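You operate a simulated robot arm through the tools that you are given. There is no shell and no other tool. Be economical: measure what you need, move in short steps, check, and stop when the job is done.

You run a simulated robot arm. Do the job below in one go: nothing can be reset, and whatever is moved stays where it is left.

JOB
Clamp the green nut block, lock the swivel and tighten its bracket.
Fine: block in the soft vice, fingers clear of the jaws, lever shut; swivel knob to its stop, then the thumb screw to its stop; the block stays clamped.

The check looks at the end state, three seconds after you hand in, the way a careful person would. Anything else that was tipped, shoved, dropped, spilled or broken makes it a failure.

ROBOT AND FRAMES
A 6-joint arm with a two-finger parallel gripper, fixed in place. Base frame: the origin is at the foot of the arm, x ahead of it, y to its left, z up; the work surface is at about z = 883. Units: mm, degrees, N and s.
With the tool pointing down near the work surface it reaches from about 240 to 640 mm from the base axis. Its first joint turns from -66.0 to 66.0 degrees. Payload 2.7 kg.
The TCP is the grasp point between the finger pads, 23 mm short of the fingertips. In the tool frame z runs along the fingers and y along their closing line. Largest opening 94 mm; finger width 38, thickness 10; the body of the gripper, 54 by 96 mm, starts 39 mm behind the TCP.
Orientation is that of the tool frame in the base frame, as a unit quaternion [x, y, z, w]. With the fingers straight down and closing along the base's y, the tool's x points along the base's -x, its y along +y and its z along -z.

CONTROLS
- The arm moves only by the tool nudge_tool. Its argument "series" is a list of rows, each an object (a shift or turn left out is 0, a gripper value left out holds the last) with "slide": the shift along the base's x, y, z in mm, a list of three; "rotation": the turn, a rotation vector about the base's x, y, z in degrees, a list of three. In form: [{"slide": [dx, dy, dz], "rotation": [rx, ry, rz]}, ...]. A call has 1 to 10 rows; each row is the pose to reach, as a shift and turn from the pose commanded when the call began. "hand" is the finger opening in mm, from 0 to 94, set as the call begins (left out, the last holds). Rows are played at 5 a second. More than 50 mm and 8.6 degrees between two rows, or a gripper value outside its range, and nothing of the call is played. A pose out of reach is approached as far as the arm can. The call stops where the force on the tool passes 70 N (or 10 N more than at its start, if that is more) or the arm is blocked; 0.2 s more then pass. The fingers move at their own pace (about 45 mm/s each) and stop on an object; they squeeze with about 36 N. The grip force told is the motor's: it shows also when the fingers shut on nothing. Time passes only in rows, and 0.2 s behind the last, so rows that repeat a pose let the fingers close. It gives the time, the measured TCP pose, the force on the tool (base axes), the opening and the grip force at its end, in the units of the frame above (readings bear some noise).
- Cameras (640 x 400 px; columns grow to the right, rows downward): "scene" is fixed at [83.6, -433.7, 1416.1]; the picture's right is [0.82, -0.57, 0.00], its down [-0.26, -0.38, -0.89] and it looks along [0.51, 0.73, -0.46] (base axes); focal length 326 px, centre (320, 200). "wrist" rides on the gripper at [86, 16, -75] in the tool frame; the picture's right is [-0.18, 0.98, 0.00], its down [-0.58, -0.11, -0.81] and it looks along [-0.79, -0.15, 0.59] (tool axes); focal length 243 px, centre (320, 200). There is no depth. A picture from a camera that has moved, and an enlarged one, comes with that camera's place and axes in the base frame and with its lens. The place of the scene camera against the robot may be out by one fixed shift of up to 18 mm in any direction.
- camera(camera): a new picture of that camera. It takes no simulated time.
- zoom(camera, box): a new picture of the part [left, top, right, bottom] of that camera's present view, enlarged. It takes no simulated time.
- hand_in(): hands the job in; it is judged then, once.

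Go step by step. Nothing tells you positions but the pictures and the camera data: compare them with the known pose of the tool, close in by small moves and look again before you grip or let go. The budget is 120 turns and 64 pictures, counting those below and the enlarged ones. Unless the task says otherwise, let go and move clear before handing in, and close with one line.

The tools are called as a command line: name --argument value ..., lists and objects as JSON in quotes. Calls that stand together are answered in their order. nudge_tool: Moves the arm, as the interface text tells. Its arguments: {"type":"object","properties":{"series":{"type":"array"},"hand":{"type":"number"}},"required":["series"]} The other tools are called the same way: camera (camera) takes a picture; zoom (camera, box) takes an enlarged picture of a part of a camera's view; hand_in () hands the job in.

At the start:

```text
clock: 0.0
eef_pos: [355.0, 191.6, 1241.6]
tcp_rot: [0.0, 1.0, 0.0, 0.0]
contact_force: [0.6, -0.1, 0.5]
finger_gap: 93.9
grasp_force: 0.1
```

scene: 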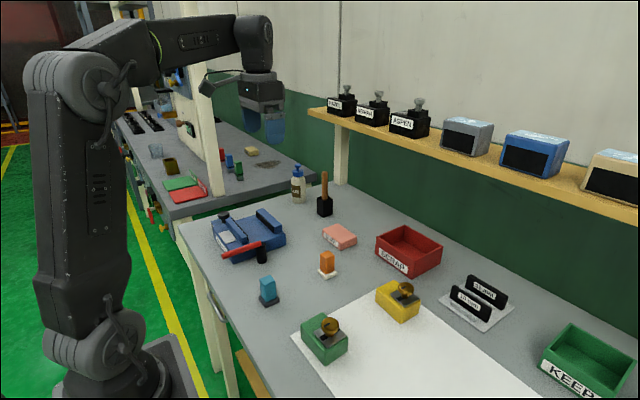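
wrist: 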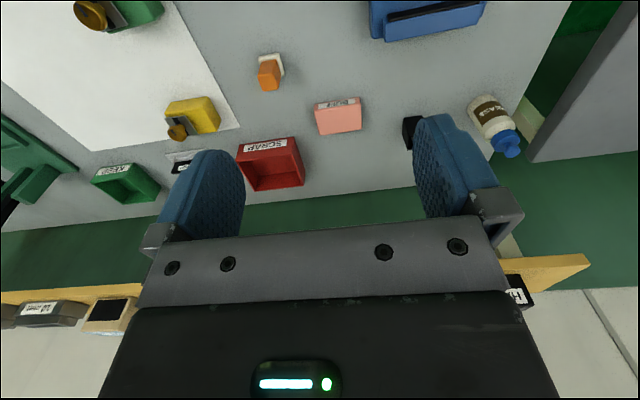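

I see a bench with a blue vice (red lever), green and yellow blocks with brass knobs, and some loose coloured pieces. I'll zoom in to identify the parts.

zoom --camera "scene" --box '[190, 180, 350, 280]'

zoom --camera "scene" --box '[290, 260, 450, 360]'

```text
4.00 times, centred on (270, 230) of scene
camera zoom: at [83.6, -433.7, 1416.1], right [0.82, -0.57, 0.0], down [-0.26, -0.38, -0.89], along [0.51, 0.73, -0.46], focal length 1306 px, centre (520, 80)
```

zoom: 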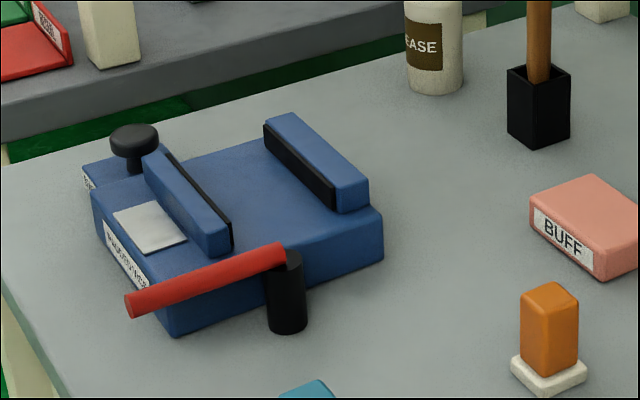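

```text
4.00 times, centred on (370, 310) of scene
camera zoom: at [83.6, -433.7, 1416.1], right [0.82, -0.57, 0.0], down [-0.26, -0.38, -0.89], along [0.51, 0.73, -0.46], focal length 1306 px, centre (120, -240)
```

zoom: 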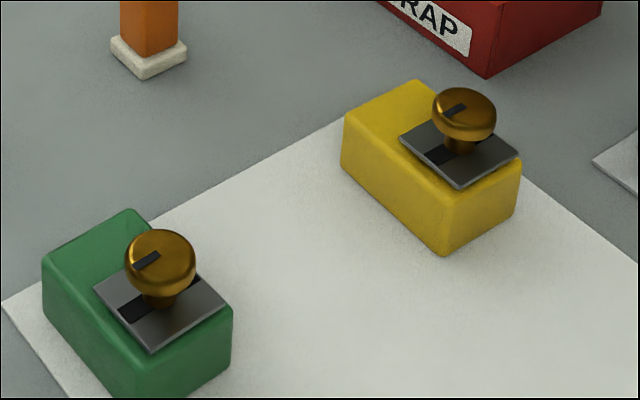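

The vice sits around (375, 300), its jaws closing along x, with a red lever on its near side and a black knob at the far left. The green block is near (332, -96). I'll shift the arm so the wrist camera sees the vice better.

nudge_tool --series '[{"slide": [-40, 20, 0]}, {"slide": [-80, 40, -10]}, {"slide": [-115, 60, -20]}, {"slide": [-130, 80, -30]}]'

camera --camera "wrist"

```text
clock: 1.0
eef_pos: [223.2, 272.5, 1214.0]
tcp_rot: [-0.001, 1.0, 0.0, 0.0]
contact_force: [0.2, -0.1, 0.2]
finger_gap: 93.8
grasp_force: 0.1
```

```text
59 pictures are left
camera wrist: at [136.7, 288.5, 1287.3], right [0.18, 0.98, 0.0], down [0.58, -0.11, 0.81], along [0.79, -0.15, -0.59], focal length 243 px, centre (320, 200)
```

wrist: 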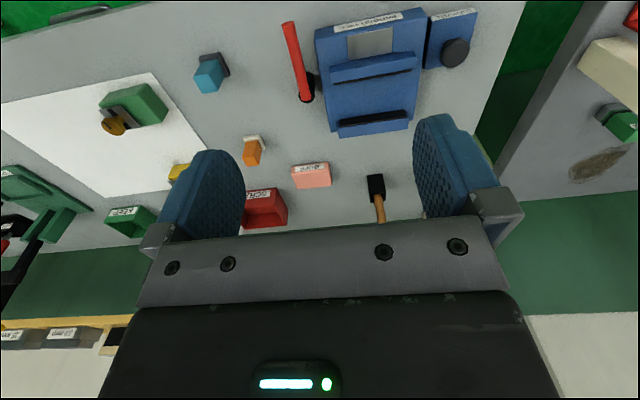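

zoom --camera "wrist" --box '[272, 0, 512, 150]'

zoom --camera "wrist" --box '[80, 40, 280, 165]'

```text
2.67 times, centred on (392, 75) of wrist
camera zoom: at [136.7, 288.5, 1287.3], right [0.18, 0.98, 0.0], down [0.58, -0.11, 0.81], along [0.79, -0.15, -0.59], focal length 647 px, centre (128, 533)
```

zoom: 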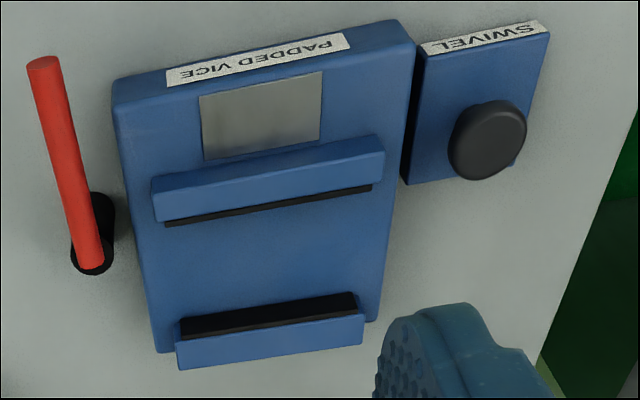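

```text
3.20 times, centred on (180, 102) of wrist
camera zoom: at [136.7, 288.5, 1287.3], right [0.18, 0.98, 0.0], down [0.58, -0.11, 0.81], along [0.79, -0.15, -0.59], focal length 776 px, centre (768, 512)
```

zoom: 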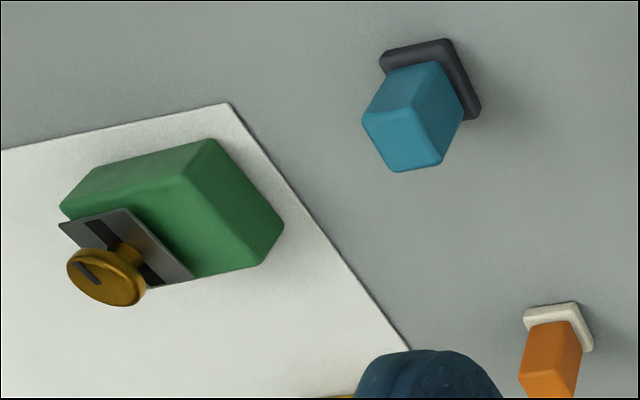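

The labels confirm "PADDED VICE" and a "SWIVEL" knob, and the brass thumb screw is on the green block's bracket. Next I'll go over to the green block and measure it.

nudge_tool --series '[{"slide": [10, -45, 0]}, {"slide": [20, -90, 0]}, {"slide": [30, -135, 0]}, {"slide": [35, -180, 0]}, {"slide": [35, -225, 0]}, {"slide": [35, -270, -20]}, {"slide": [35, -315, -40]}, {"slide": [35, -345, -60]}, {"slide": [35, -345, -60]}]'

zoom --camera "wrist" --box '[160, 0, 480, 200]'

```text
clock: 3.0
eef_pos: [259.1, -73.8, 1152.3]
tcp_rot: [-0.001, 1.0, 0.0, 0.0]
contact_force: [0.0, 1.2, -0.4]
finger_gap: 94.2
grasp_force: 0.1
```

```text
2.00 times, centred on (320, 100) of wrist
camera zoom: at [171.9, -58.1, 1226.8], right [0.18, 0.98, 0.0], down [0.58, -0.11, 0.81], along [0.79, -0.15, -0.59], focal length 485 px, centre (320, 400)
```

zoom: 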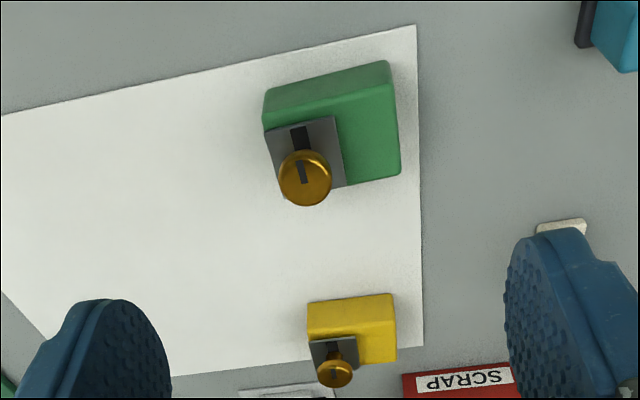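

The green block looks about 76 (y) × 44 (x) × 50 tall, centred near (317, -78), and the vice gap runs along x. I'll take a closer look at the block's plate and knob from both cameras.

zoom --camera "wrist" --box '[272, 20, 384, 110]'

zoom --camera "scene" --box '[290, 300, 370, 370]'

```text
4.44 times, centred on (328, 65) of wrist
camera zoom: at [171.9, -58.1, 1226.8], right [0.18, 0.98, 0.0], down [0.58, -0.11, 0.81], along [0.79, -0.15, -0.59], focal length 1078 px, centre (284, 800)
```

zoom: 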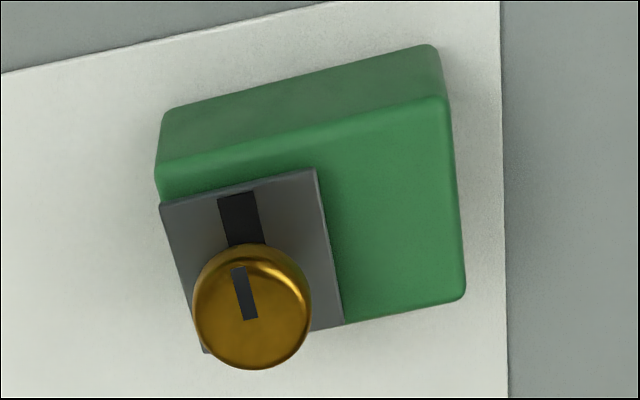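

```text
5.71 times, centred on (330, 335) of scene
camera zoom: at [83.6, -433.7, 1416.1], right [0.82, -0.57, 0.0], down [-0.26, -0.38, -0.89], along [0.51, 0.73, -0.46], focal length 1866 px, centre (263, -571)
```

zoom: 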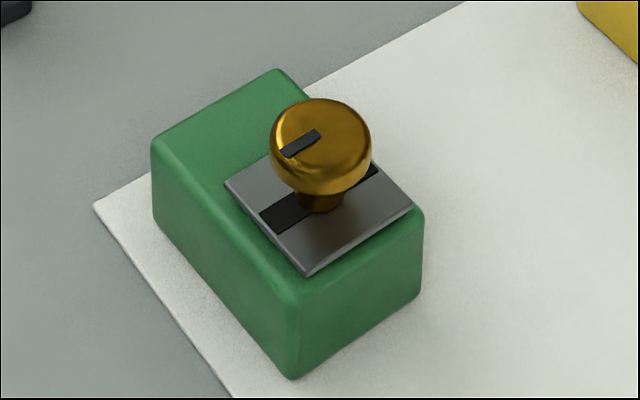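

The block is roughly 50 × 78 × 40, centred at about (319.5, -77.5) with its top near z 922 and knob top near 954. I'll come down above it and check.

nudge_tool --series '[{"slide": [30, -2, -40]}, {"slide": [59.5, -4, -80]}, {"slide": [59.5, -4, -120]}, {"slide": [59.5, -4, -160]}, {"slide": [59.5, -4, -160]}]'

camera --camera "wrist"

zoom --camera "scene" --box '[250, 220, 410, 370]'

```text
clock: 4.2
eef_pos: [319.7, -77.1, 991.4]
tcp_rot: [0.001, 1.0, 0.0, 0.0]
contact_force: [-0.3, 0.5, 0.3]
finger_gap: 93.9
grasp_force: 0.1
```

```text
53 pictures are left
camera wrist: at [233.8, -61.4, 1065.3], right [0.18, 0.98, 0.0], down [0.58, -0.11, 0.81], along [0.79, -0.15, -0.59], focal length 243 px, centre (320, 200)
```

wrist: 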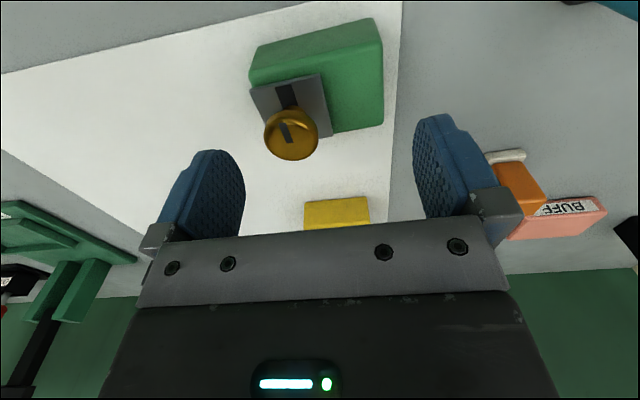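

```text
2.67 times, centred on (330, 295) of scene
camera zoom: at [83.6, -433.7, 1416.1], right [0.82, -0.57, 0.0], down [-0.26, -0.38, -0.89], along [0.51, 0.73, -0.46], focal length 871 px, centre (293, -53)
```

zoom: 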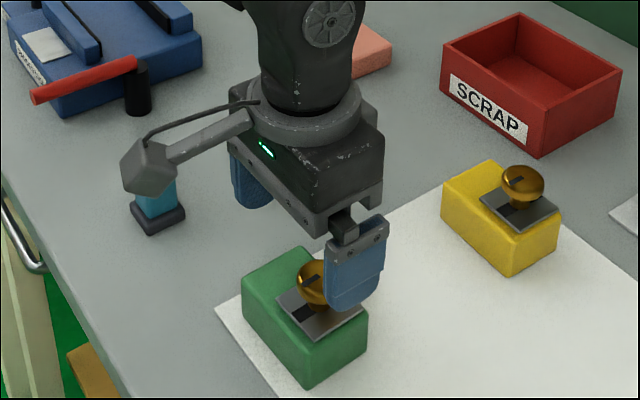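

The remeasured centre is about (319.5, -78.5), so the fingers should straddle the block with about 7 mm each side. I'll lower gently to grasp height, z about 924.

nudge_tool --series '[{"slide": [0, -1.2, -20]}, {"slide": [0, -1.2, -40]}, {"slide": [0, -1.2, -55]}, {"slide": [0, -1.2, -67]}, {"slide": [0, -1.2, -67]}]'

zoom --camera "scene" --box '[270, 250, 400, 370]'

camera --camera "wrist"

```text
clock: 5.4
eef_pos: [321.8, -78.6, 924.1]
tcp_rot: [0.0, 1.0, 0.0, 0.0]
contact_force: [-0.5, 0.4, 0.1]
finger_gap: 93.7
grasp_force: 0.0
```

```text
3.33 times, centred on (335, 310) of scene
camera zoom: at [83.6, -433.7, 1416.1], right [0.82, -0.57, 0.0], down [-0.26, -0.38, -0.89], along [0.51, 0.73, -0.46], focal length 1088 px, centre (270, -167)
```

zoom: 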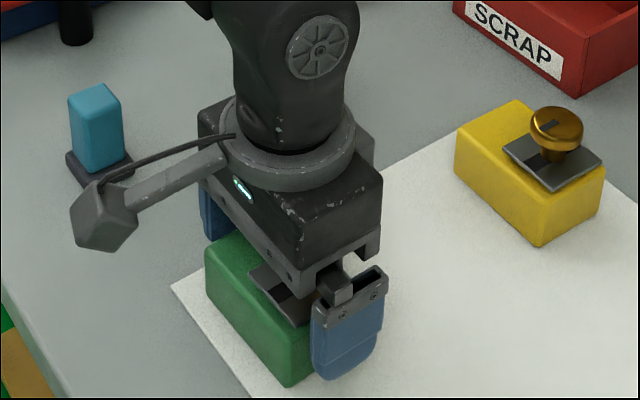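

```text
50 pictures are left
camera wrist: at [235.3, -63.5, 998.9], right [0.18, 0.98, 0.0], down [0.58, -0.11, 0.81], along [0.79, -0.15, -0.59], focal length 243 px, centre (320, 200)
```

wrist: 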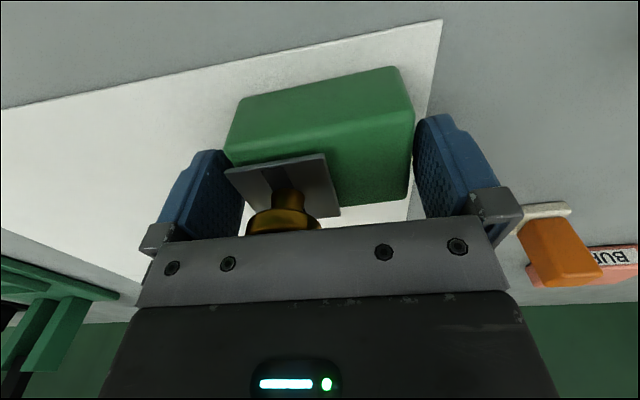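

The fingers straddle both ends of the block with no contact. I'll close them.

nudge_tool --hand 60 --series '[{"slide": [0, 0, 0]}, {"slide": [0, 0, 0]}, {"slide": [0, 0, 0]}, {"slide": [0, 0, 0]}]'

zoom --camera "scene" --box '[190, 180, 350, 280]'

```text
clock: 6.4
eef_pos: [322.2, -79.6, 924.2]
tcp_rot: [0.0, 1.0, 0.0, 0.0]
contact_force: [0.3, -0.4, 0.0]
finger_gap: 79.5
grasp_force: 35.8
```

```text
4.00 times, centred on (270, 230) of scene
camera zoom: at [83.6, -433.7, 1416.1], right [0.82, -0.57, 0.0], down [-0.26, -0.38, -0.89], along [0.51, 0.73, -0.46], focal length 1306 px, centre (520, 80)
```

zoom: 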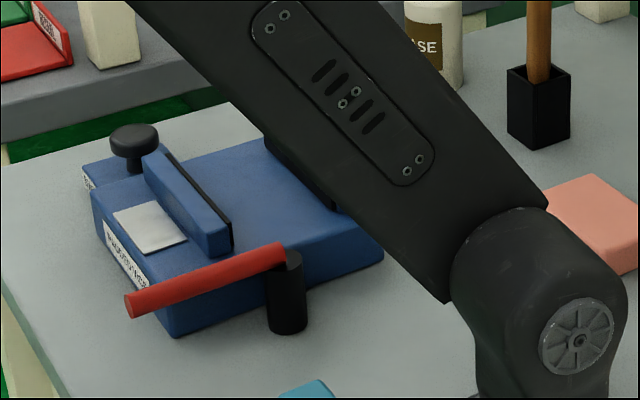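

The block is gripped at 79.5 mm. I'll lift it and carry it over toward the vice at a safe height.

nudge_tool --series '[{"slide": [0, 0, 20]}, {"slide": [0, 0, 60]}, {"slide": [0, 0, 100]}, {"slide": [0, 0, 145]}, {"slide": [0, 0, 180]}, {"slide": [0, 45, 180]}, {"slide": [0, 90, 180]}, {"slide": [0, 135, 180]}, {"slide": [0, 180, 180]}, {"slide": [0, 225, 180]}]'

nudge_tool --series '[{"slide": [0, 45, 0]}, {"slide": [0, 90, 0]}, {"slide": [0, 135, 0]}, {"slide": [0, 178, 0]}, {"slide": [0, 178, 0]}]'

camera --camera "wrist"

zoom --camera "scene" --box '[180, 130, 340, 280]'

```text
clock: 8.6
eef_pos: [322.8, 146.7, 1104.0]
tcp_rot: [0.001, 1.0, 0.001, 0.0]
contact_force: [0.4, 0.4, -3.1]
finger_gap: 79.7
grasp_force: 35.3
```

```text
clock: 9.8
eef_pos: [322.8, 325.2, 1104.2]
tcp_rot: [0.0, 1.0, -0.001, 0.0]
contact_force: [-0.6, 0.2, -1.8]
finger_gap: 79.7
grasp_force: 35.9
```

```text
48 pictures are left
camera wrist: at [236.7, 339.6, 1178.4], right [0.18, 0.98, 0.0], down [0.58, -0.11, 0.81], along [0.79, -0.15, -0.59], focal length 243 px, centre (320, 200)
```

wrist: 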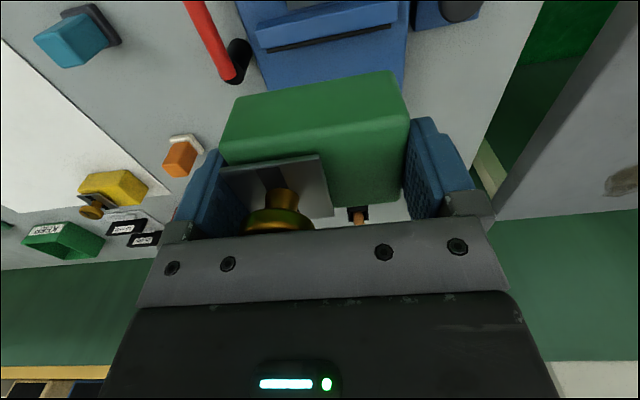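

```text
2.67 times, centred on (260, 205) of scene
camera zoom: at [83.6, -433.6, 1416.1], right [0.82, -0.57, 0.0], down [-0.26, -0.38, -0.89], along [0.51, 0.73, -0.46], focal length 871 px, centre (480, 187)
```

zoom: 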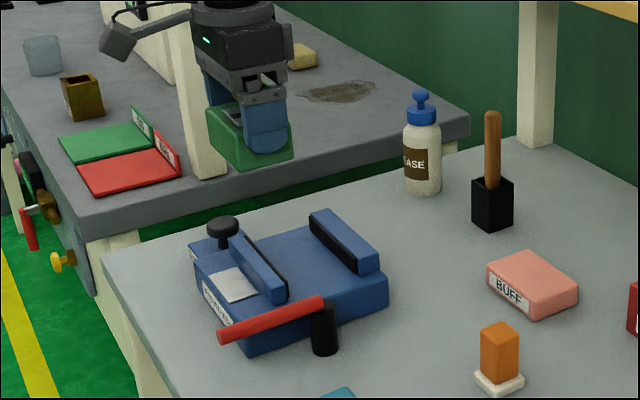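

The near jaw face sits near x≈326 and the far one near x≈402, the jaw centre is at y≈328, and the vice floor is around z≈915. I'll move above the gap and check alignment.

nudge_tool --series '[{"slide": [22, 2, -20]}, {"slide": [44, 3, -45]}, {"slide": [44, 3, -80]}, {"slide": [44, 3, -100]}, {"slide": [44, 3, -100]}]'

camera --camera "wrist"

zoom --camera "scene" --box '[190, 160, 310, 270]'

```text
clock: 11.0
eef_pos: [366.0, 329.3, 1005.9]
tcp_rot: [0.0, 1.0, 0.001, 0.0]
contact_force: [-0.6, 0.2, -2.3]
finger_gap: 79.8
grasp_force: 36.5
```

```text
46 pictures are left
camera wrist: at [278.0, 344.3, 1080.6], right [0.18, 0.98, 0.0], down [0.58, -0.11, 0.81], along [0.79, -0.15, -0.59], focal length 243 px, centre (320, 200)
```

wrist: 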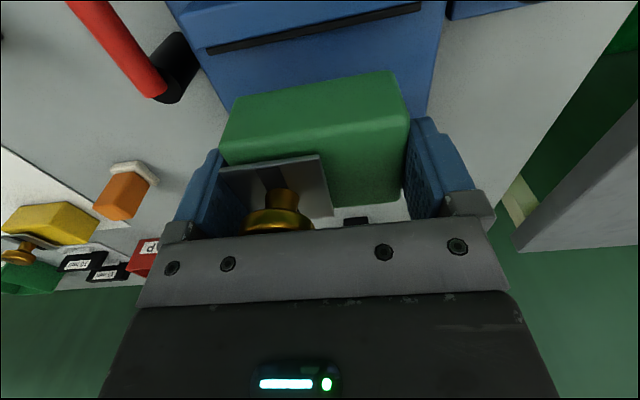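

```text
3.64 times, centred on (250, 215) of scene
camera zoom: at [83.6, -433.7, 1416.1], right [0.82, -0.57, 0.0], down [-0.26, -0.38, -0.89], along [0.51, 0.73, -0.46], focal length 1187 px, centre (574, 146)
```

zoom: 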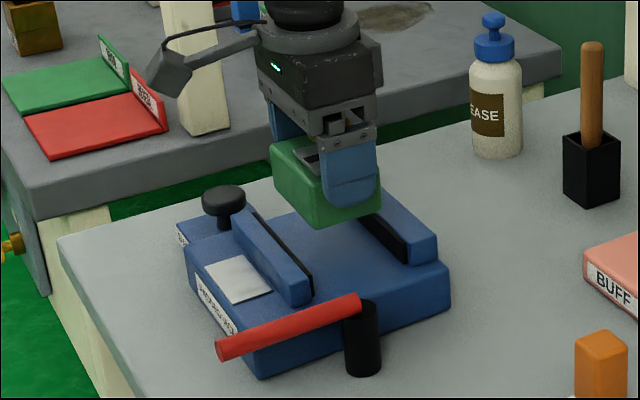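

The alignment looks good: roughly 13 mm clearance on the near jaw and a bit less on the far one. I'll shift 2 mm back and lower toward the floor.

nudge_tool --series '[{"slide": [-2, 0, -15]}, {"slide": [-2, 0, -28]}, {"slide": [-2, 0, -38]}, {"slide": [-2, 0, -44]}, {"slide": [-2, 0, -44]}]'

zoom --camera "scene" --box '[200, 180, 300, 260]'

```text
clock: 12.2
eef_pos: [360.6, 327.8, 962.5]
tcp_rot: [0.0, 1.0, 0.001, 0.001]
contact_force: [0.0, -0.4, 1.3]
finger_gap: 79.7
grasp_force: 36.2
```

```text
5.00 times, centred on (250, 220) of scene
camera zoom: at [83.5, -433.7, 1416.1], right [0.82, -0.57, 0.0], down [-0.26, -0.38, -0.89], along [0.51, 0.73, -0.46], focal length 1632 px, centre (670, 100)
```

zoom: 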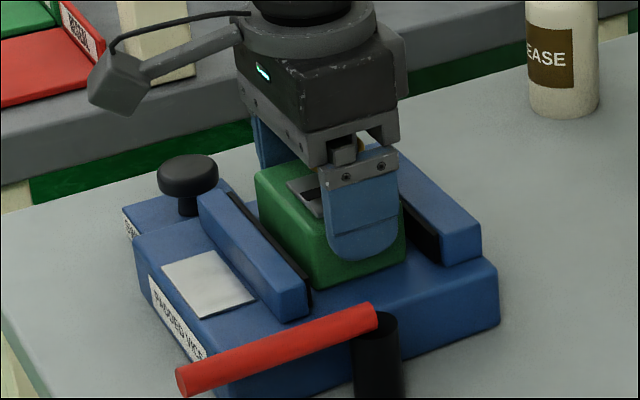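

The block is between the jaws and just about at the floor. I'll lower in tiny steps until contact shows.

nudge_tool --series '[{"slide": [1, 0, -1]}, {"slide": [1, 0, -2]}, {"slide": [1, 0, -2]}]'

```text
clock: 13.0
eef_pos: [362.3, 327.6, 960.7]
tcp_rot: [-0.001, 1.0, 0.001, 0.002]
contact_force: [-5.7, -4.3, 26.0]
finger_gap: 79.9
grasp_force: 36.1
```

It's seated, with 26 N upward. I'll ease off 1 mm and open the fingers.

nudge_tool --series '[{"slide": [0, 0, 1.2]}, {"slide": [0, 0, 1.2]}]'

nudge_tool --hand 94 --series '[{"slide": [0, 0, 0]}, {"slide": [0, 0, 0]}, {"slide": [0, 0, 0]}, {"slide": [0, 0, 0]}]'

nudge_tool --series '[{"slide": [0, 0, 10]}, {"slide": [0, 0, 30]}, {"slide": [0, 0, 60]}, {"slide": [0, 0, 95]}, {"slide": [-20, 0, 130]}, {"slide": [-60, 0, 165]}, {"slide": [-100, 0, 200]}, {"slide": [-120, 0, 220]}, {"slide": [-120, 0, 220]}]'

zoom --camera "wrist" --box '[200, 0, 480, 175]'

zoom --camera "scene" --box '[200, 190, 300, 265]'

```text
clock: 13.6
eef_pos: [362.8, 328.3, 960.1]
tcp_rot: [0.0, 1.0, 0.002, 0.002]
contact_force: [-0.3, 2.0, 21.0]
finger_gap: 79.7
grasp_force: 35.9
```

```text
clock: 14.6
eef_pos: [361.6, 328.1, 958.6]
tcp_rot: [0.001, 1.0, 0.0, 0.0]
contact_force: [1.2, 0.2, 0.3]
finger_gap: 94.0
grasp_force: 0.0
```

```text
refused: row 6 steps farther than a row can; nothing moved
```

```text
2.29 times, centred on (340, 88) of wrist
camera zoom: at [275.0, 342.9, 1034.0], right [0.18, 0.98, 0.0], down [0.58, -0.11, 0.81], along [0.79, -0.15, -0.59], focal length 555 px, centre (274, 457)
```

zoom: 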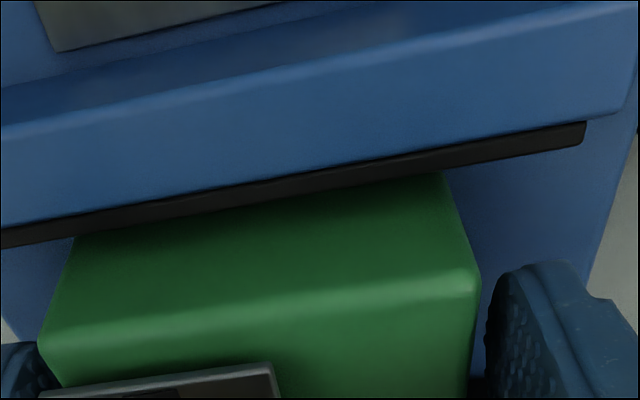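

```text
5.33 times, centred on (250, 228) of scene
camera zoom: at [83.6, -433.7, 1416.1], right [0.82, -0.57, 0.0], down [-0.26, -0.38, -0.89], along [0.51, 0.73, -0.46], focal length 1741 px, centre (693, 53)
```

zoom: 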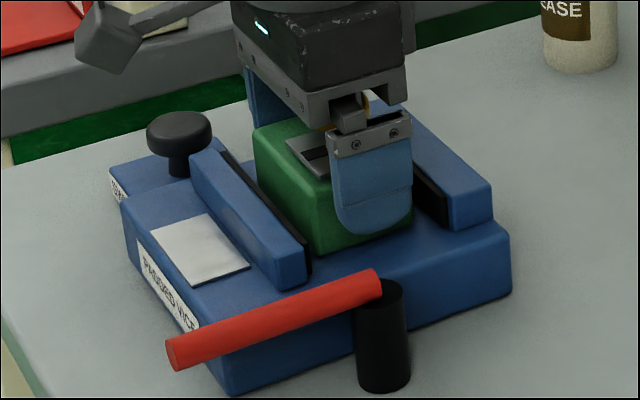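

The block is seated and free of the fingers. I'll retract straight up, then back for a look.

nudge_tool --series '[{"slide": [0, 0, 10]}, {"slide": [0, 0, 30]}, {"slide": [0, 0, 60]}, {"slide": [0, 0, 95]}, {"slide": [-20, 0, 130]}, {"slide": [-50, 0, 160]}, {"slide": [-80, 0, 190]}, {"slide": [-110, 0, 220]}, {"slide": [-110, 0, 220]}]'

zoom --camera "wrist" --box '[200, 0, 480, 175]'

zoom --camera "scene" --box '[200, 190, 300, 265]'

```text
clock: 16.6
eef_pos: [254.4, 330.1, 1180.7]
tcp_rot: [-0.001, 1.0, 0.0, 0.0]
contact_force: [1.1, -0.7, 0.6]
finger_gap: 94.1
grasp_force: 0.1
```

```text
2.29 times, centred on (340, 88) of wrist
camera zoom: at [167.4, 345.5, 1255.5], right [0.18, 0.98, 0.0], down [0.58, -0.11, 0.81], along [0.79, -0.15, -0.59], focal length 555 px, centre (274, 457)
```

zoom: 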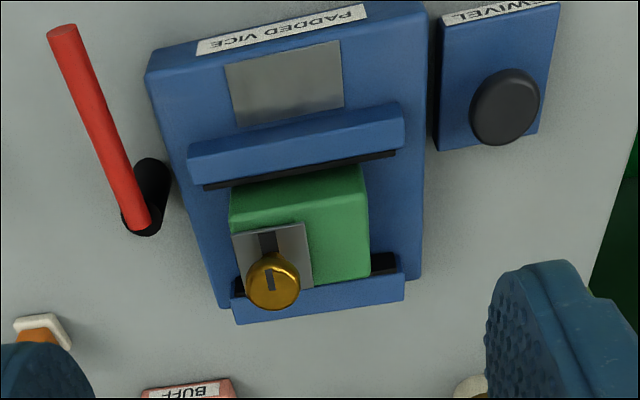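

```text
5.33 times, centred on (250, 228) of scene
camera zoom: at [83.6, -433.7, 1416.1], right [0.82, -0.57, 0.0], down [-0.26, -0.38, -0.89], along [0.51, 0.73, -0.46], focal length 1741 px, centre (693, 53)
```

zoom: 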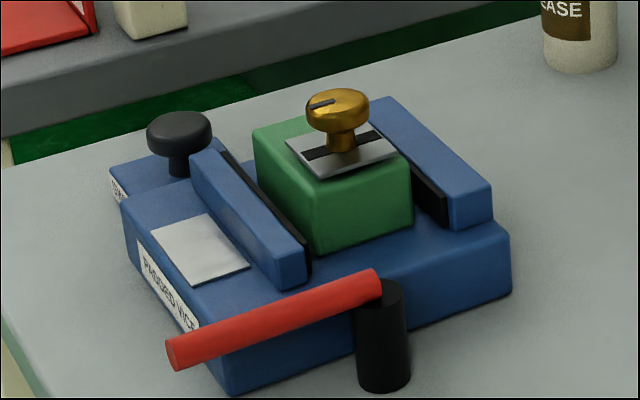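

The block sits nicely in the vice. The lever appears to be a horizontal rod at z≈935 from a vertical pivot near (341, 229) to a tip near (241, 229), so it should swing toward -y. I'll narrow the fingers and position above the lever to check.

nudge_tool --hand 32 --series '[{"slide": [4, -34, -30]}, {"slide": [8, -67, -60]}, {"slide": [12, -101, -90]}, {"slide": [12, -101, -130]}, {"slide": [12, -101, -170]}, {"slide": [12, -101, -190]}, {"slide": [12, -101, -190]}]'

camera --camera "wrist"

zoom --camera "scene" --box '[190, 170, 310, 270]'

```text
clock: 18.2
eef_pos: [268.5, 227.3, 989.0]
tcp_rot: [0.001, 1.0, 0.0, 0.0]
contact_force: [0.4, 0.5, -0.2]
finger_gap: 32.1
grasp_force: 0.0
```

```text
39 pictures are left
camera wrist: at [180.4, 242.6, 1063.0], right [0.18, 0.98, 0.0], down [0.58, -0.11, 0.81], along [0.79, -0.15, -0.59], focal length 243 px, centre (320, 200)
```

wrist: 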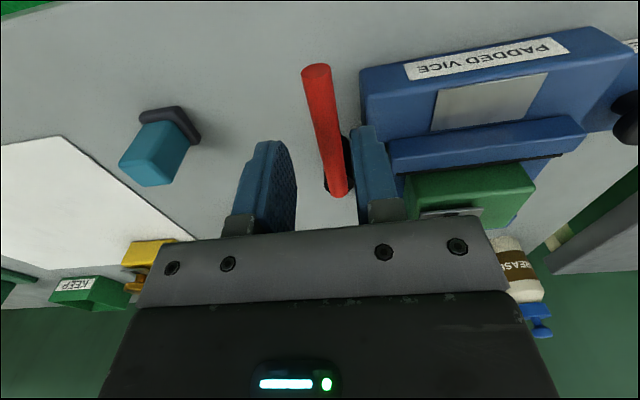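

```text
4.00 times, centred on (250, 220) of scene
camera zoom: at [83.6, -433.7, 1416.1], right [0.82, -0.57, 0.0], down [-0.26, -0.38, -0.89], along [0.51, 0.73, -0.46], focal length 1306 px, centre (600, 120)
```

zoom: 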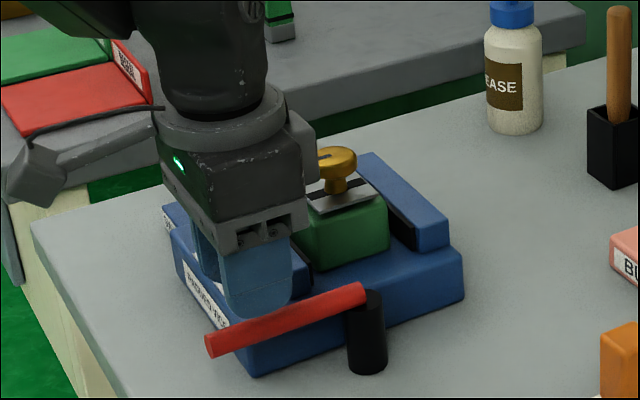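

The lever runs at y≈229 directly between the fingers. I'll lower so the fingers straddle it.

nudge_tool --series '[{"slide": [0, 2, -15]}, {"slide": [0, 2, -30]}, {"slide": [0, 2, -40]}, {"slide": [0, 2, -49]}, {"slide": [0, 2, -49]}]'

camera --camera "wrist"

zoom --camera "scene" --box '[190, 190, 310, 270]'

```text
clock: 19.4
eef_pos: [267.4, 229.1, 941.3]
tcp_rot: [0.001, 1.0, -0.001, 0.001]
contact_force: [-0.2, 0.4, 0.3]
finger_gap: 31.8
grasp_force: 0.0
```

```text
37 pictures are left
camera wrist: at [179.0, 243.1, 1015.7], right [0.18, 0.98, 0.0], down [0.58, -0.11, 0.81], along [0.79, -0.15, -0.59], focal length 243 px, centre (320, 200)
```

wrist: 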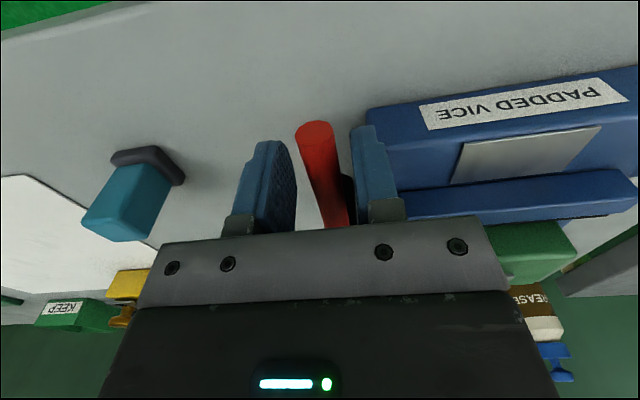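

```text
5.00 times, centred on (250, 230) of scene
camera zoom: at [83.6, -433.7, 1416.1], right [0.82, -0.57, 0.0], down [-0.26, -0.38, -0.89], along [0.51, 0.73, -0.46], focal length 1632 px, centre (670, 50)
```

zoom: 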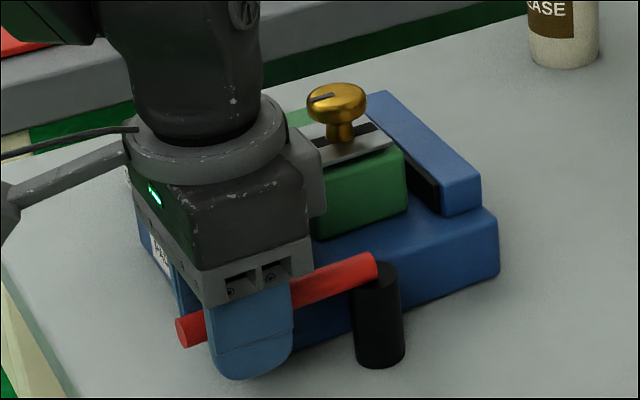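

The fingers straddle the lever. I'll swing it gently toward -y about the pivot and watch the force.

nudge_tool --series '[{"slide": [0.2, -5.1, 0], "rotation": [0, 0, 4]}, {"slide": [0.7, -10.2, 0], "rotation": [0, 0, 8]}, {"slide": [1.6, -15.2, 0], "rotation": [0, 0, 12]}, {"slide": [2.8, -20.1, 0], "rotation": [0, 0, 16]}, {"slide": [2.8, -20.1, 0], "rotation": [0, 0, 16]}]'

camera --camera "wrist"

```text
clock: 20.6
eef_pos: [268.4, 207.8, 942.1]
tcp_rot: [-0.14, 0.99, 0.0, 0.0]
contact_force: [0.2, 0.2, 0.7]
finger_gap: 32.1
grasp_force: 0.2
```

```text
35 pictures are left
camera wrist: at [180.0, 198.3, 1016.2], right [-0.1, 1.0, 0.0], down [0.59, 0.06, 0.81], along [0.8, 0.08, -0.59], focal length 243 px, centre (320, 200)
```

wrist: 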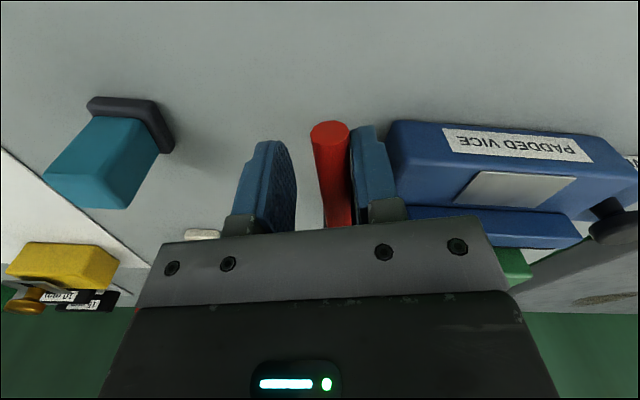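

The lever follows with almost no force. I'll continue the arc.

nudge_tool --series '[{"slide": [3.5, -9.6, 0], "rotation": [0, 0, 8]}, {"slide": [8.3, -18.6, 0], "rotation": [0, 0, 16]}, {"slide": [14.3, -26.8, 0], "rotation": [0, 0, 24]}, {"slide": [21.3, -34.1, 0], "rotation": [0, 0, 32]}, {"slide": [29.4, -40.4, 0], "rotation": [0, 0, 40]}, {"slide": [29.4, -40.4, 0], "rotation": [0, 0, 40]}]'

camera --camera "scene"

```text
clock: 22.0
eef_pos: [298.2, 167.6, 941.4]
tcp_rot: [-0.47, 0.882, 0.0, 0.0]
contact_force: [0.0, -0.4, 0.1]
finger_gap: 32.2
grasp_force: 0.2
```

```text
34 pictures are left
```

scene: 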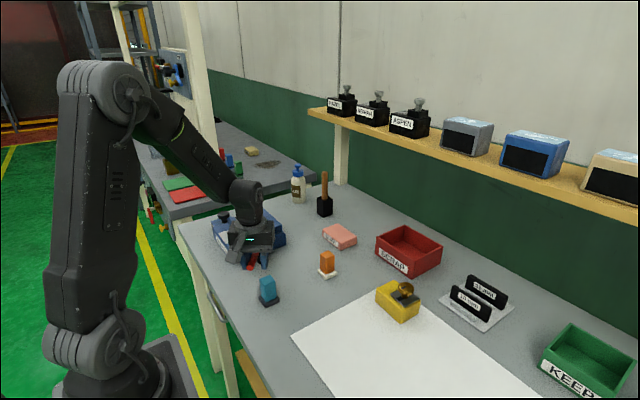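

No resistance yet, so I'll keep following the arc.

nudge_tool --series '[{"slide": [8.8, -5.1, 0], "rotation": [0, 0, 8]}, {"slide": [18.2, -8.9, 0], "rotation": [0, 0, 16]}, {"slide": [28.1, -11.4, 0], "rotation": [0, 0, 24]}, {"slide": [38.3, -12.5, 0], "rotation": [0, 0, 32]}, {"slide": [48.4, -12.1, 0], "rotation": [0, 0, 40]}, {"slide": [48.4, -12.1, 0], "rotation": [0, 0, 40]}]'

zoom --camera "scene" --box '[200, 180, 320, 280]'

camera --camera "wrist"

```text
clock: 23.1
eef_pos: [326.9, 158.3, 938.9]
tcp_rot: [0.709, -0.705, -0.014, 0.012]
contact_force: [-58.2, 37.6, 14.1]
finger_gap: 54.6
grasp_force: 25.0
stopped in row 5: the force on the tool passed its limit (the readings are from after the stop); the commanded pose is now the measured one
```

```text
4.00 times, centred on (260, 230) of scene
camera zoom: at [82.1, -433.0, 1416.4], right [0.82, -0.57, 0.0], down [-0.26, -0.38, -0.89], along [0.51, 0.73, -0.46], focal length 1306 px, centre (560, 80)
```

zoom: 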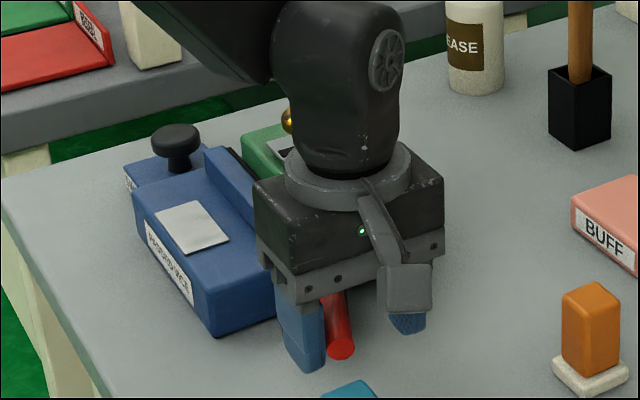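

```text
32 pictures are left
camera wrist: at [313.5, 71.5, 1013.5], right [-0.98, 0.18, 0.04], down [0.14, 0.58, 0.8], along [0.12, 0.79, -0.6], focal length 243 px, centre (320, 200)
```

wrist: 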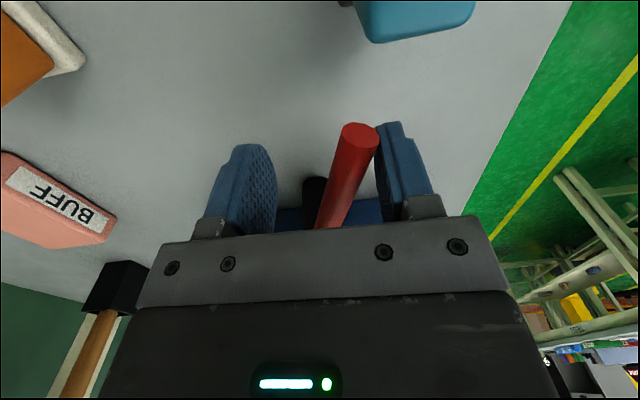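

The lever hit a firm stop, spreading the fingers, and the near jaw appears to have advanced against the block. I'll relax the push by backing off, then rise and look.

nudge_tool --series '[{"slide": [-5, 0, 1]}, {"slide": [-8, 0, 2]}, {"slide": [-8, 0, 2]}]'

zoom --camera "wrist" --box '[160, 40, 480, 240]'

```text
clock: 23.9
eef_pos: [322.3, 157.0, 942.4]
tcp_rot: [0.71, -0.704, -0.012, 0.008]
contact_force: [-31.8, 8.0, -5.1]
finger_gap: 47.8
grasp_force: 18.9
```

```text
2.00 times, centred on (320, 140) of wrist
camera zoom: at [308.6, 69.5, 1016.1], right [-0.98, 0.18, 0.03], down [0.13, 0.58, 0.8], along [0.13, 0.8, -0.59], focal length 485 px, centre (320, 320)
```

zoom: 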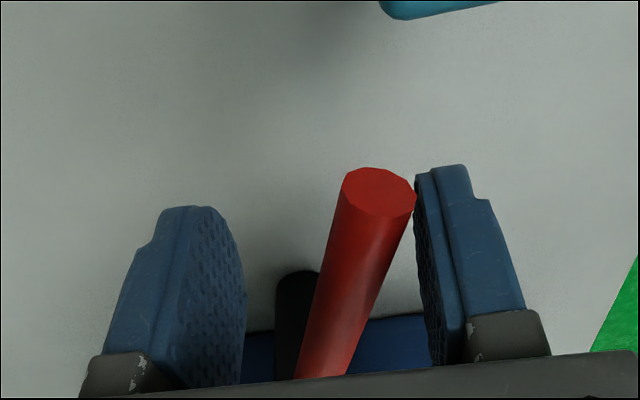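

There's still residual force, so I'll back off more.

nudge_tool --series '[{"slide": [-4, 0, 0]}, {"slide": [-8, 0, 0]}, {"slide": [-11, 0, 0]}, {"slide": [-11, 0, 0]}]'

zoom --camera "wrist" --box '[160, 40, 480, 240]'

```text
clock: 24.9
eef_pos: [316.3, 158.5, 942.8]
tcp_rot: [0.713, -0.702, -0.008, 0.005]
contact_force: [-6.3, 0.3, 0.8]
finger_gap: 34.5
grasp_force: 3.0
```

```text
2.00 times, centred on (320, 140) of wrist
camera zoom: at [301.6, 70.1, 1017.2], right [-0.99, 0.17, 0.02], down [0.12, 0.58, 0.81], along [0.13, 0.8, -0.59], focal length 485 px, centre (320, 320)
```

zoom: 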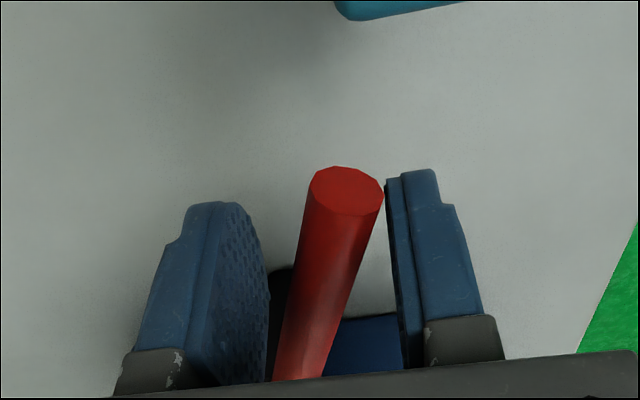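

The lever stayed put. I'll rise clear of it and look at the vice, jaw and lever.

nudge_tool --series '[{"slide": [-2, 0, 0]}, {"slide": [-2, 0, 20]}, {"slide": [-2, 0, 60]}, {"slide": [-2, 0, 100]}, {"slide": [-2, -40, 130]}, {"slide": [-2, -70, 160]}, {"slide": [-2, -70, 160]}]'

zoom --camera "scene" --box '[190, 180, 310, 270]'

camera --camera "wrist"

```text
clock: 26.5
eef_pos: [312.1, 88.0, 1102.7]
tcp_rot: [0.712, -0.702, -0.009, 0.007]
contact_force: [0.1, 0.6, -0.8]
finger_gap: 32.1
grasp_force: 0.0
```

```text
4.44 times, centred on (250, 225) of scene
camera zoom: at [83.5, -433.7, 1416.1], right [0.82, -0.57, 0.0], down [-0.26, -0.38, -0.89], along [0.51, 0.73, -0.46], focal length 1451 px, centre (631, 89)
```

zoom: 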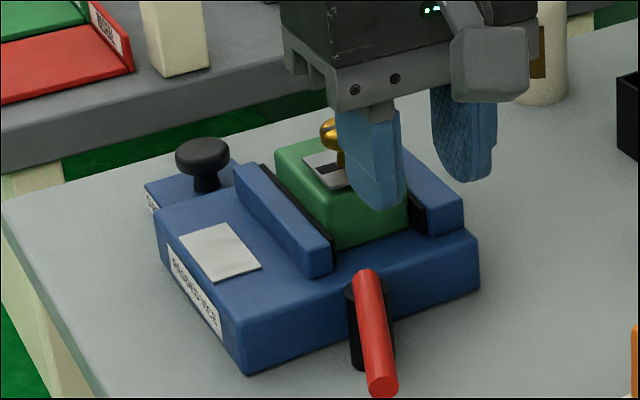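

```text
28 pictures are left
camera wrist: at [298.1, -0.8, 1176.7], right [-0.99, 0.17, 0.02], down [0.12, 0.58, 0.81], along [0.13, 0.8, -0.59], focal length 243 px, centre (320, 200)
```

wrist: 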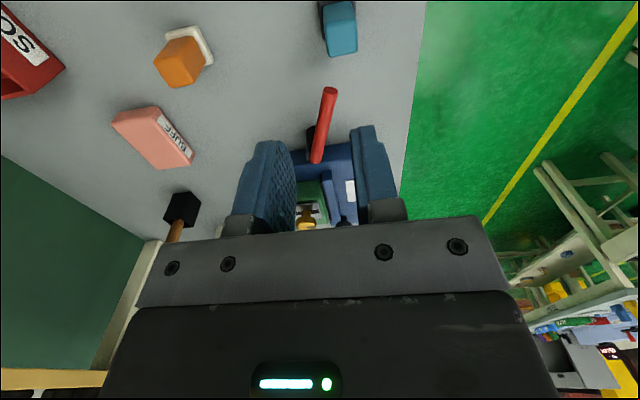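

The jaw has advanced and looks to be on the block, with the lever at about 70°. I'll open the fingers and get a better look at the gaps from this side.

nudge_tool --hand 94 --series '[{"slide": [20, 0, 20]}, {"slide": [40, 30, 50]}, {"slide": [50, 60, 80]}, {"slide": [50, 80, 100]}, {"slide": [50, 80, 100]}]'

zoom --camera "wrist" --box '[200, 40, 440, 220]'

```text
clock: 27.7
eef_pos: [366.1, 163.6, 1201.1]
tcp_rot: [0.711, -0.703, -0.009, 0.007]
contact_force: [0.7, 0.5, -0.1]
finger_gap: 94.0
grasp_force: 0.1
```

```text
2.22 times, centred on (320, 130) of wrist
camera zoom: at [352.3, 75.7, 1276.5], right [-0.98, 0.17, 0.02], down [0.12, 0.58, 0.81], along [0.13, 0.8, -0.59], focal length 539 px, centre (320, 356)
```

zoom: 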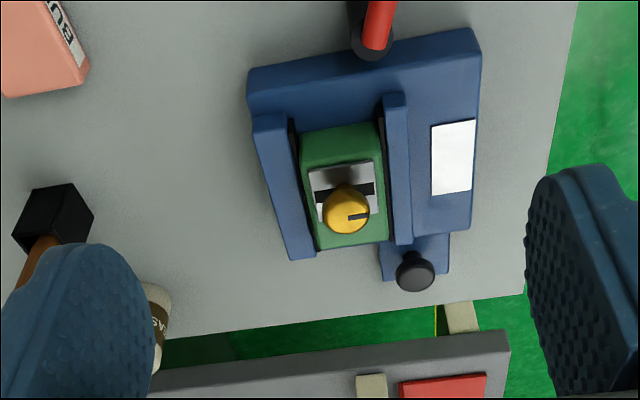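

The block looks squeezed between the pads, and the lever stopped hard at about 69°. To verify it's fully shut, I'll press the lever again with closed fingers.

nudge_tool --hand 0 --series '[{"slide": [-30, 0, -30]}, {"slide": [-60, -1, -65]}, {"slide": [-78, -2, -105]}, {"slide": [-78, -2, -145]}, {"slide": [-78, -2, -185]}, {"slide": [-78, -2, -220]}, {"slide": [-78, -2, -250]}, {"slide": [-78, -2, -259]}, {"slide": [-78, -2, -259]}]'

zoom --camera "wrist" --box '[160, 40, 480, 240]'

```text
clock: 29.7
eef_pos: [288.3, 165.1, 944.7]
tcp_rot: [0.711, -0.703, -0.008, 0.007]
contact_force: [0.4, 0.3, 0.0]
finger_gap: 0.1
grasp_force: 35.8
```

```text
2.00 times, centred on (320, 140) of wrist
camera zoom: at [273.9, 77.3, 1019.8], right [-0.98, 0.17, 0.02], down [0.12, 0.58, 0.81], along [0.13, 0.8, -0.59], focal length 485 px, centre (320, 320)
```

zoom: 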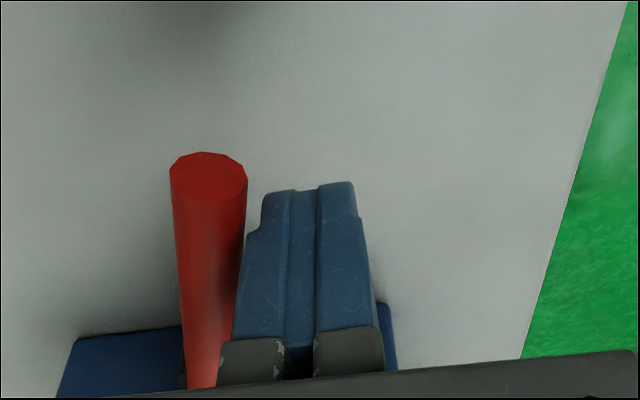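

I'm beside the lever. I'll press it along its closing direction in small steps.

nudge_tool --series '[{"slide": [3, -1, -2]}, {"slide": [6, -2, -2]}, {"slide": [8, -3, -2]}, {"slide": [10, -3.6, -2]}, {"slide": [12, -4.3, -2]}, {"slide": [14, -5, -2]}, {"slide": [16, -5.8, -2]}]'

zoom --camera "wrist" --box '[160, 40, 480, 240]'

```text
clock: 30.7
eef_pos: [290.6, 163.8, 943.0]
tcp_rot: [0.71, -0.704, -0.012, 0.008]
contact_force: [-28.2, 11.2, 21.8]
finger_gap: 0.0
grasp_force: 36.2
stopped in row 4: the force on the tool passed its limit (the readings are from after the stop); the commanded pose is now the measured one
```

```text
2.00 times, centred on (320, 140) of wrist
camera zoom: at [277.0, 75.6, 1017.7], right [-0.98, 0.17, 0.03], down [0.13, 0.58, 0.81], along [0.12, 0.8, -0.59], focal length 485 px, centre (320, 320)
```

zoom: 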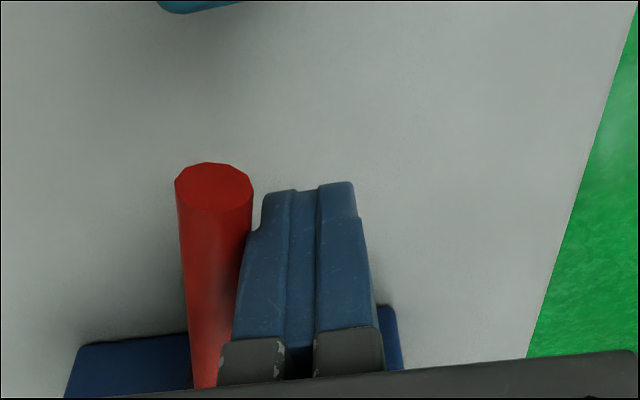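

The lever is against a hard stop and doesn't budge, so it's shut. Now I'll retreat, rise, and bring the tool back to its standard orientation over toward the swivel knob near (321, 446).

nudge_tool --series '[{"slide": [-6, 2, 0]}, {"slide": [-6, 2, 45]}, {"slide": [-6, 2, 90]}, {"slide": [-6, 2, 135], "rotation": [-0.1, -0.1, -8]}, {"slide": [-6, 25, 160], "rotation": [-0.3, -0.2, -16]}, {"slide": [-6, 65, 170], "rotation": [-0.4, -0.3, -24]}, {"slide": [-6, 105, 170], "rotation": [-0.5, -0.4, -32]}, {"slide": [-6, 145, 170], "rotation": [-0.7, -0.4, -40]}, {"slide": [-3, 185, 170], "rotation": [-0.8, -0.5, -48]}, {"slide": [0, 225, 170], "rotation": [-0.9, -0.6, -56]}]'

nudge_tool --hand 60 --series '[{"slide": [2, 25, -10], "rotation": [-0.1, -0.1, -8.4]}, {"slide": [4, 45, -20], "rotation": [-0.3, -0.2, -16.8]}, {"slide": [6, 57, -30], "rotation": [-0.4, -0.3, -25.2]}, {"slide": [6, 57, -30], "rotation": [-0.6, -0.4, -34]}, {"slide": [6, 57, -30], "rotation": [-0.6, -0.4, -34]}]'

camera --camera "wrist"

zoom --camera "scene" --box '[190, 190, 310, 270]'

```text
clock: 32.9
eef_pos: [290.8, 386.8, 1110.8]
tcp_rot: [-0.298, 0.955, 0.003, -0.003]
contact_force: [1.0, 0.3, 0.3]
finger_gap: 0.1
grasp_force: 36.3
```

```text
refused: row 4 steps farther than a row can; nothing moved
```

```text
24 pictures are left
camera wrist: at [210.1, 351.8, 1185.1], right [-0.41, 0.91, 0.01], down [0.55, 0.24, 0.8], along [0.73, 0.33, -0.6], focal length 243 px, centre (320, 200)
```

wrist: 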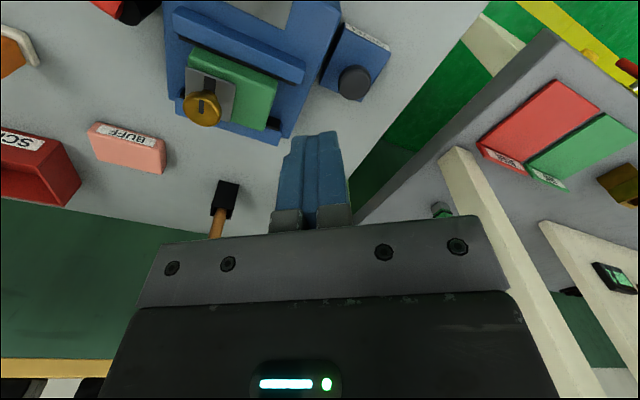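

```text
5.00 times, centred on (250, 230) of scene
camera zoom: at [83.5, -433.7, 1416.1], right [0.82, -0.57, 0.0], down [-0.26, -0.38, -0.89], along [0.51, 0.73, -0.46], focal length 1632 px, centre (670, 50)
```

zoom: 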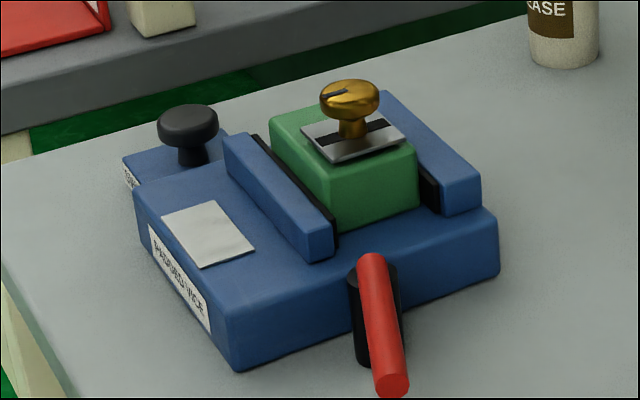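

The block is clearly clamped and the lever is shut. The swivel knob is around (318, 445) with its top near z≈920. I'll open the fingers and come above it.

nudge_tool --hand 66 --series '[{"slide": [14, 28, 0]}, {"slide": [27.5, 56.5, -10]}, {"slide": [27.5, 56.5, -50]}, {"slide": [27.5, 56.5, -90]}, {"slide": [27.5, 56.5, -115]}, {"slide": [27.5, 56.5, -115]}]'

camera --camera "wrist"

zoom --camera "scene" --box '[190, 170, 290, 250]'

```text
clock: 34.3
eef_pos: [321.1, 443.3, 998.3]
tcp_rot: [-0.298, 0.954, 0.003, -0.004]
contact_force: [0.1, 0.0, 0.1]
finger_gap: 65.9
grasp_force: 0.1
```

```text
22 pictures are left
camera wrist: at [240.5, 405.5, 1073.3], right [-0.41, 0.91, 0.01], down [0.55, 0.24, 0.8], along [0.73, 0.33, -0.6], focal length 243 px, centre (320, 200)
```

wrist: 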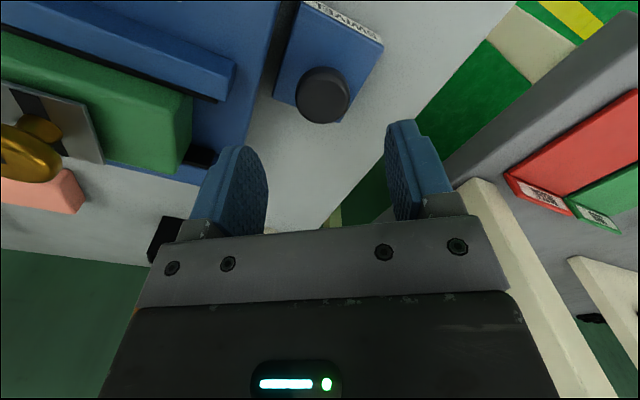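

```text
5.00 times, centred on (240, 210) of scene
camera zoom: at [83.6, -433.7, 1416.1], right [0.82, -0.57, 0.0], down [-0.26, -0.38, -0.89], along [0.51, 0.73, -0.46], focal length 1632 px, centre (720, 150)
```

zoom: 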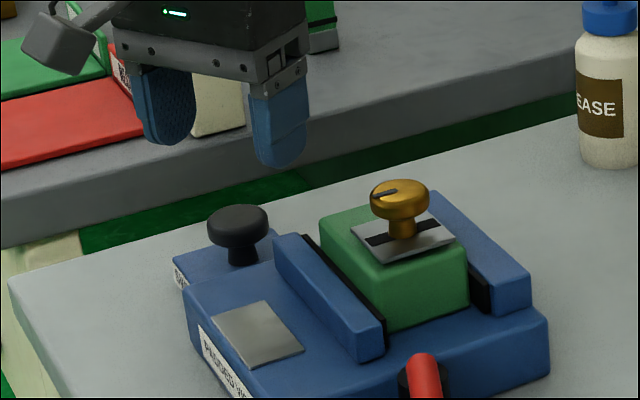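

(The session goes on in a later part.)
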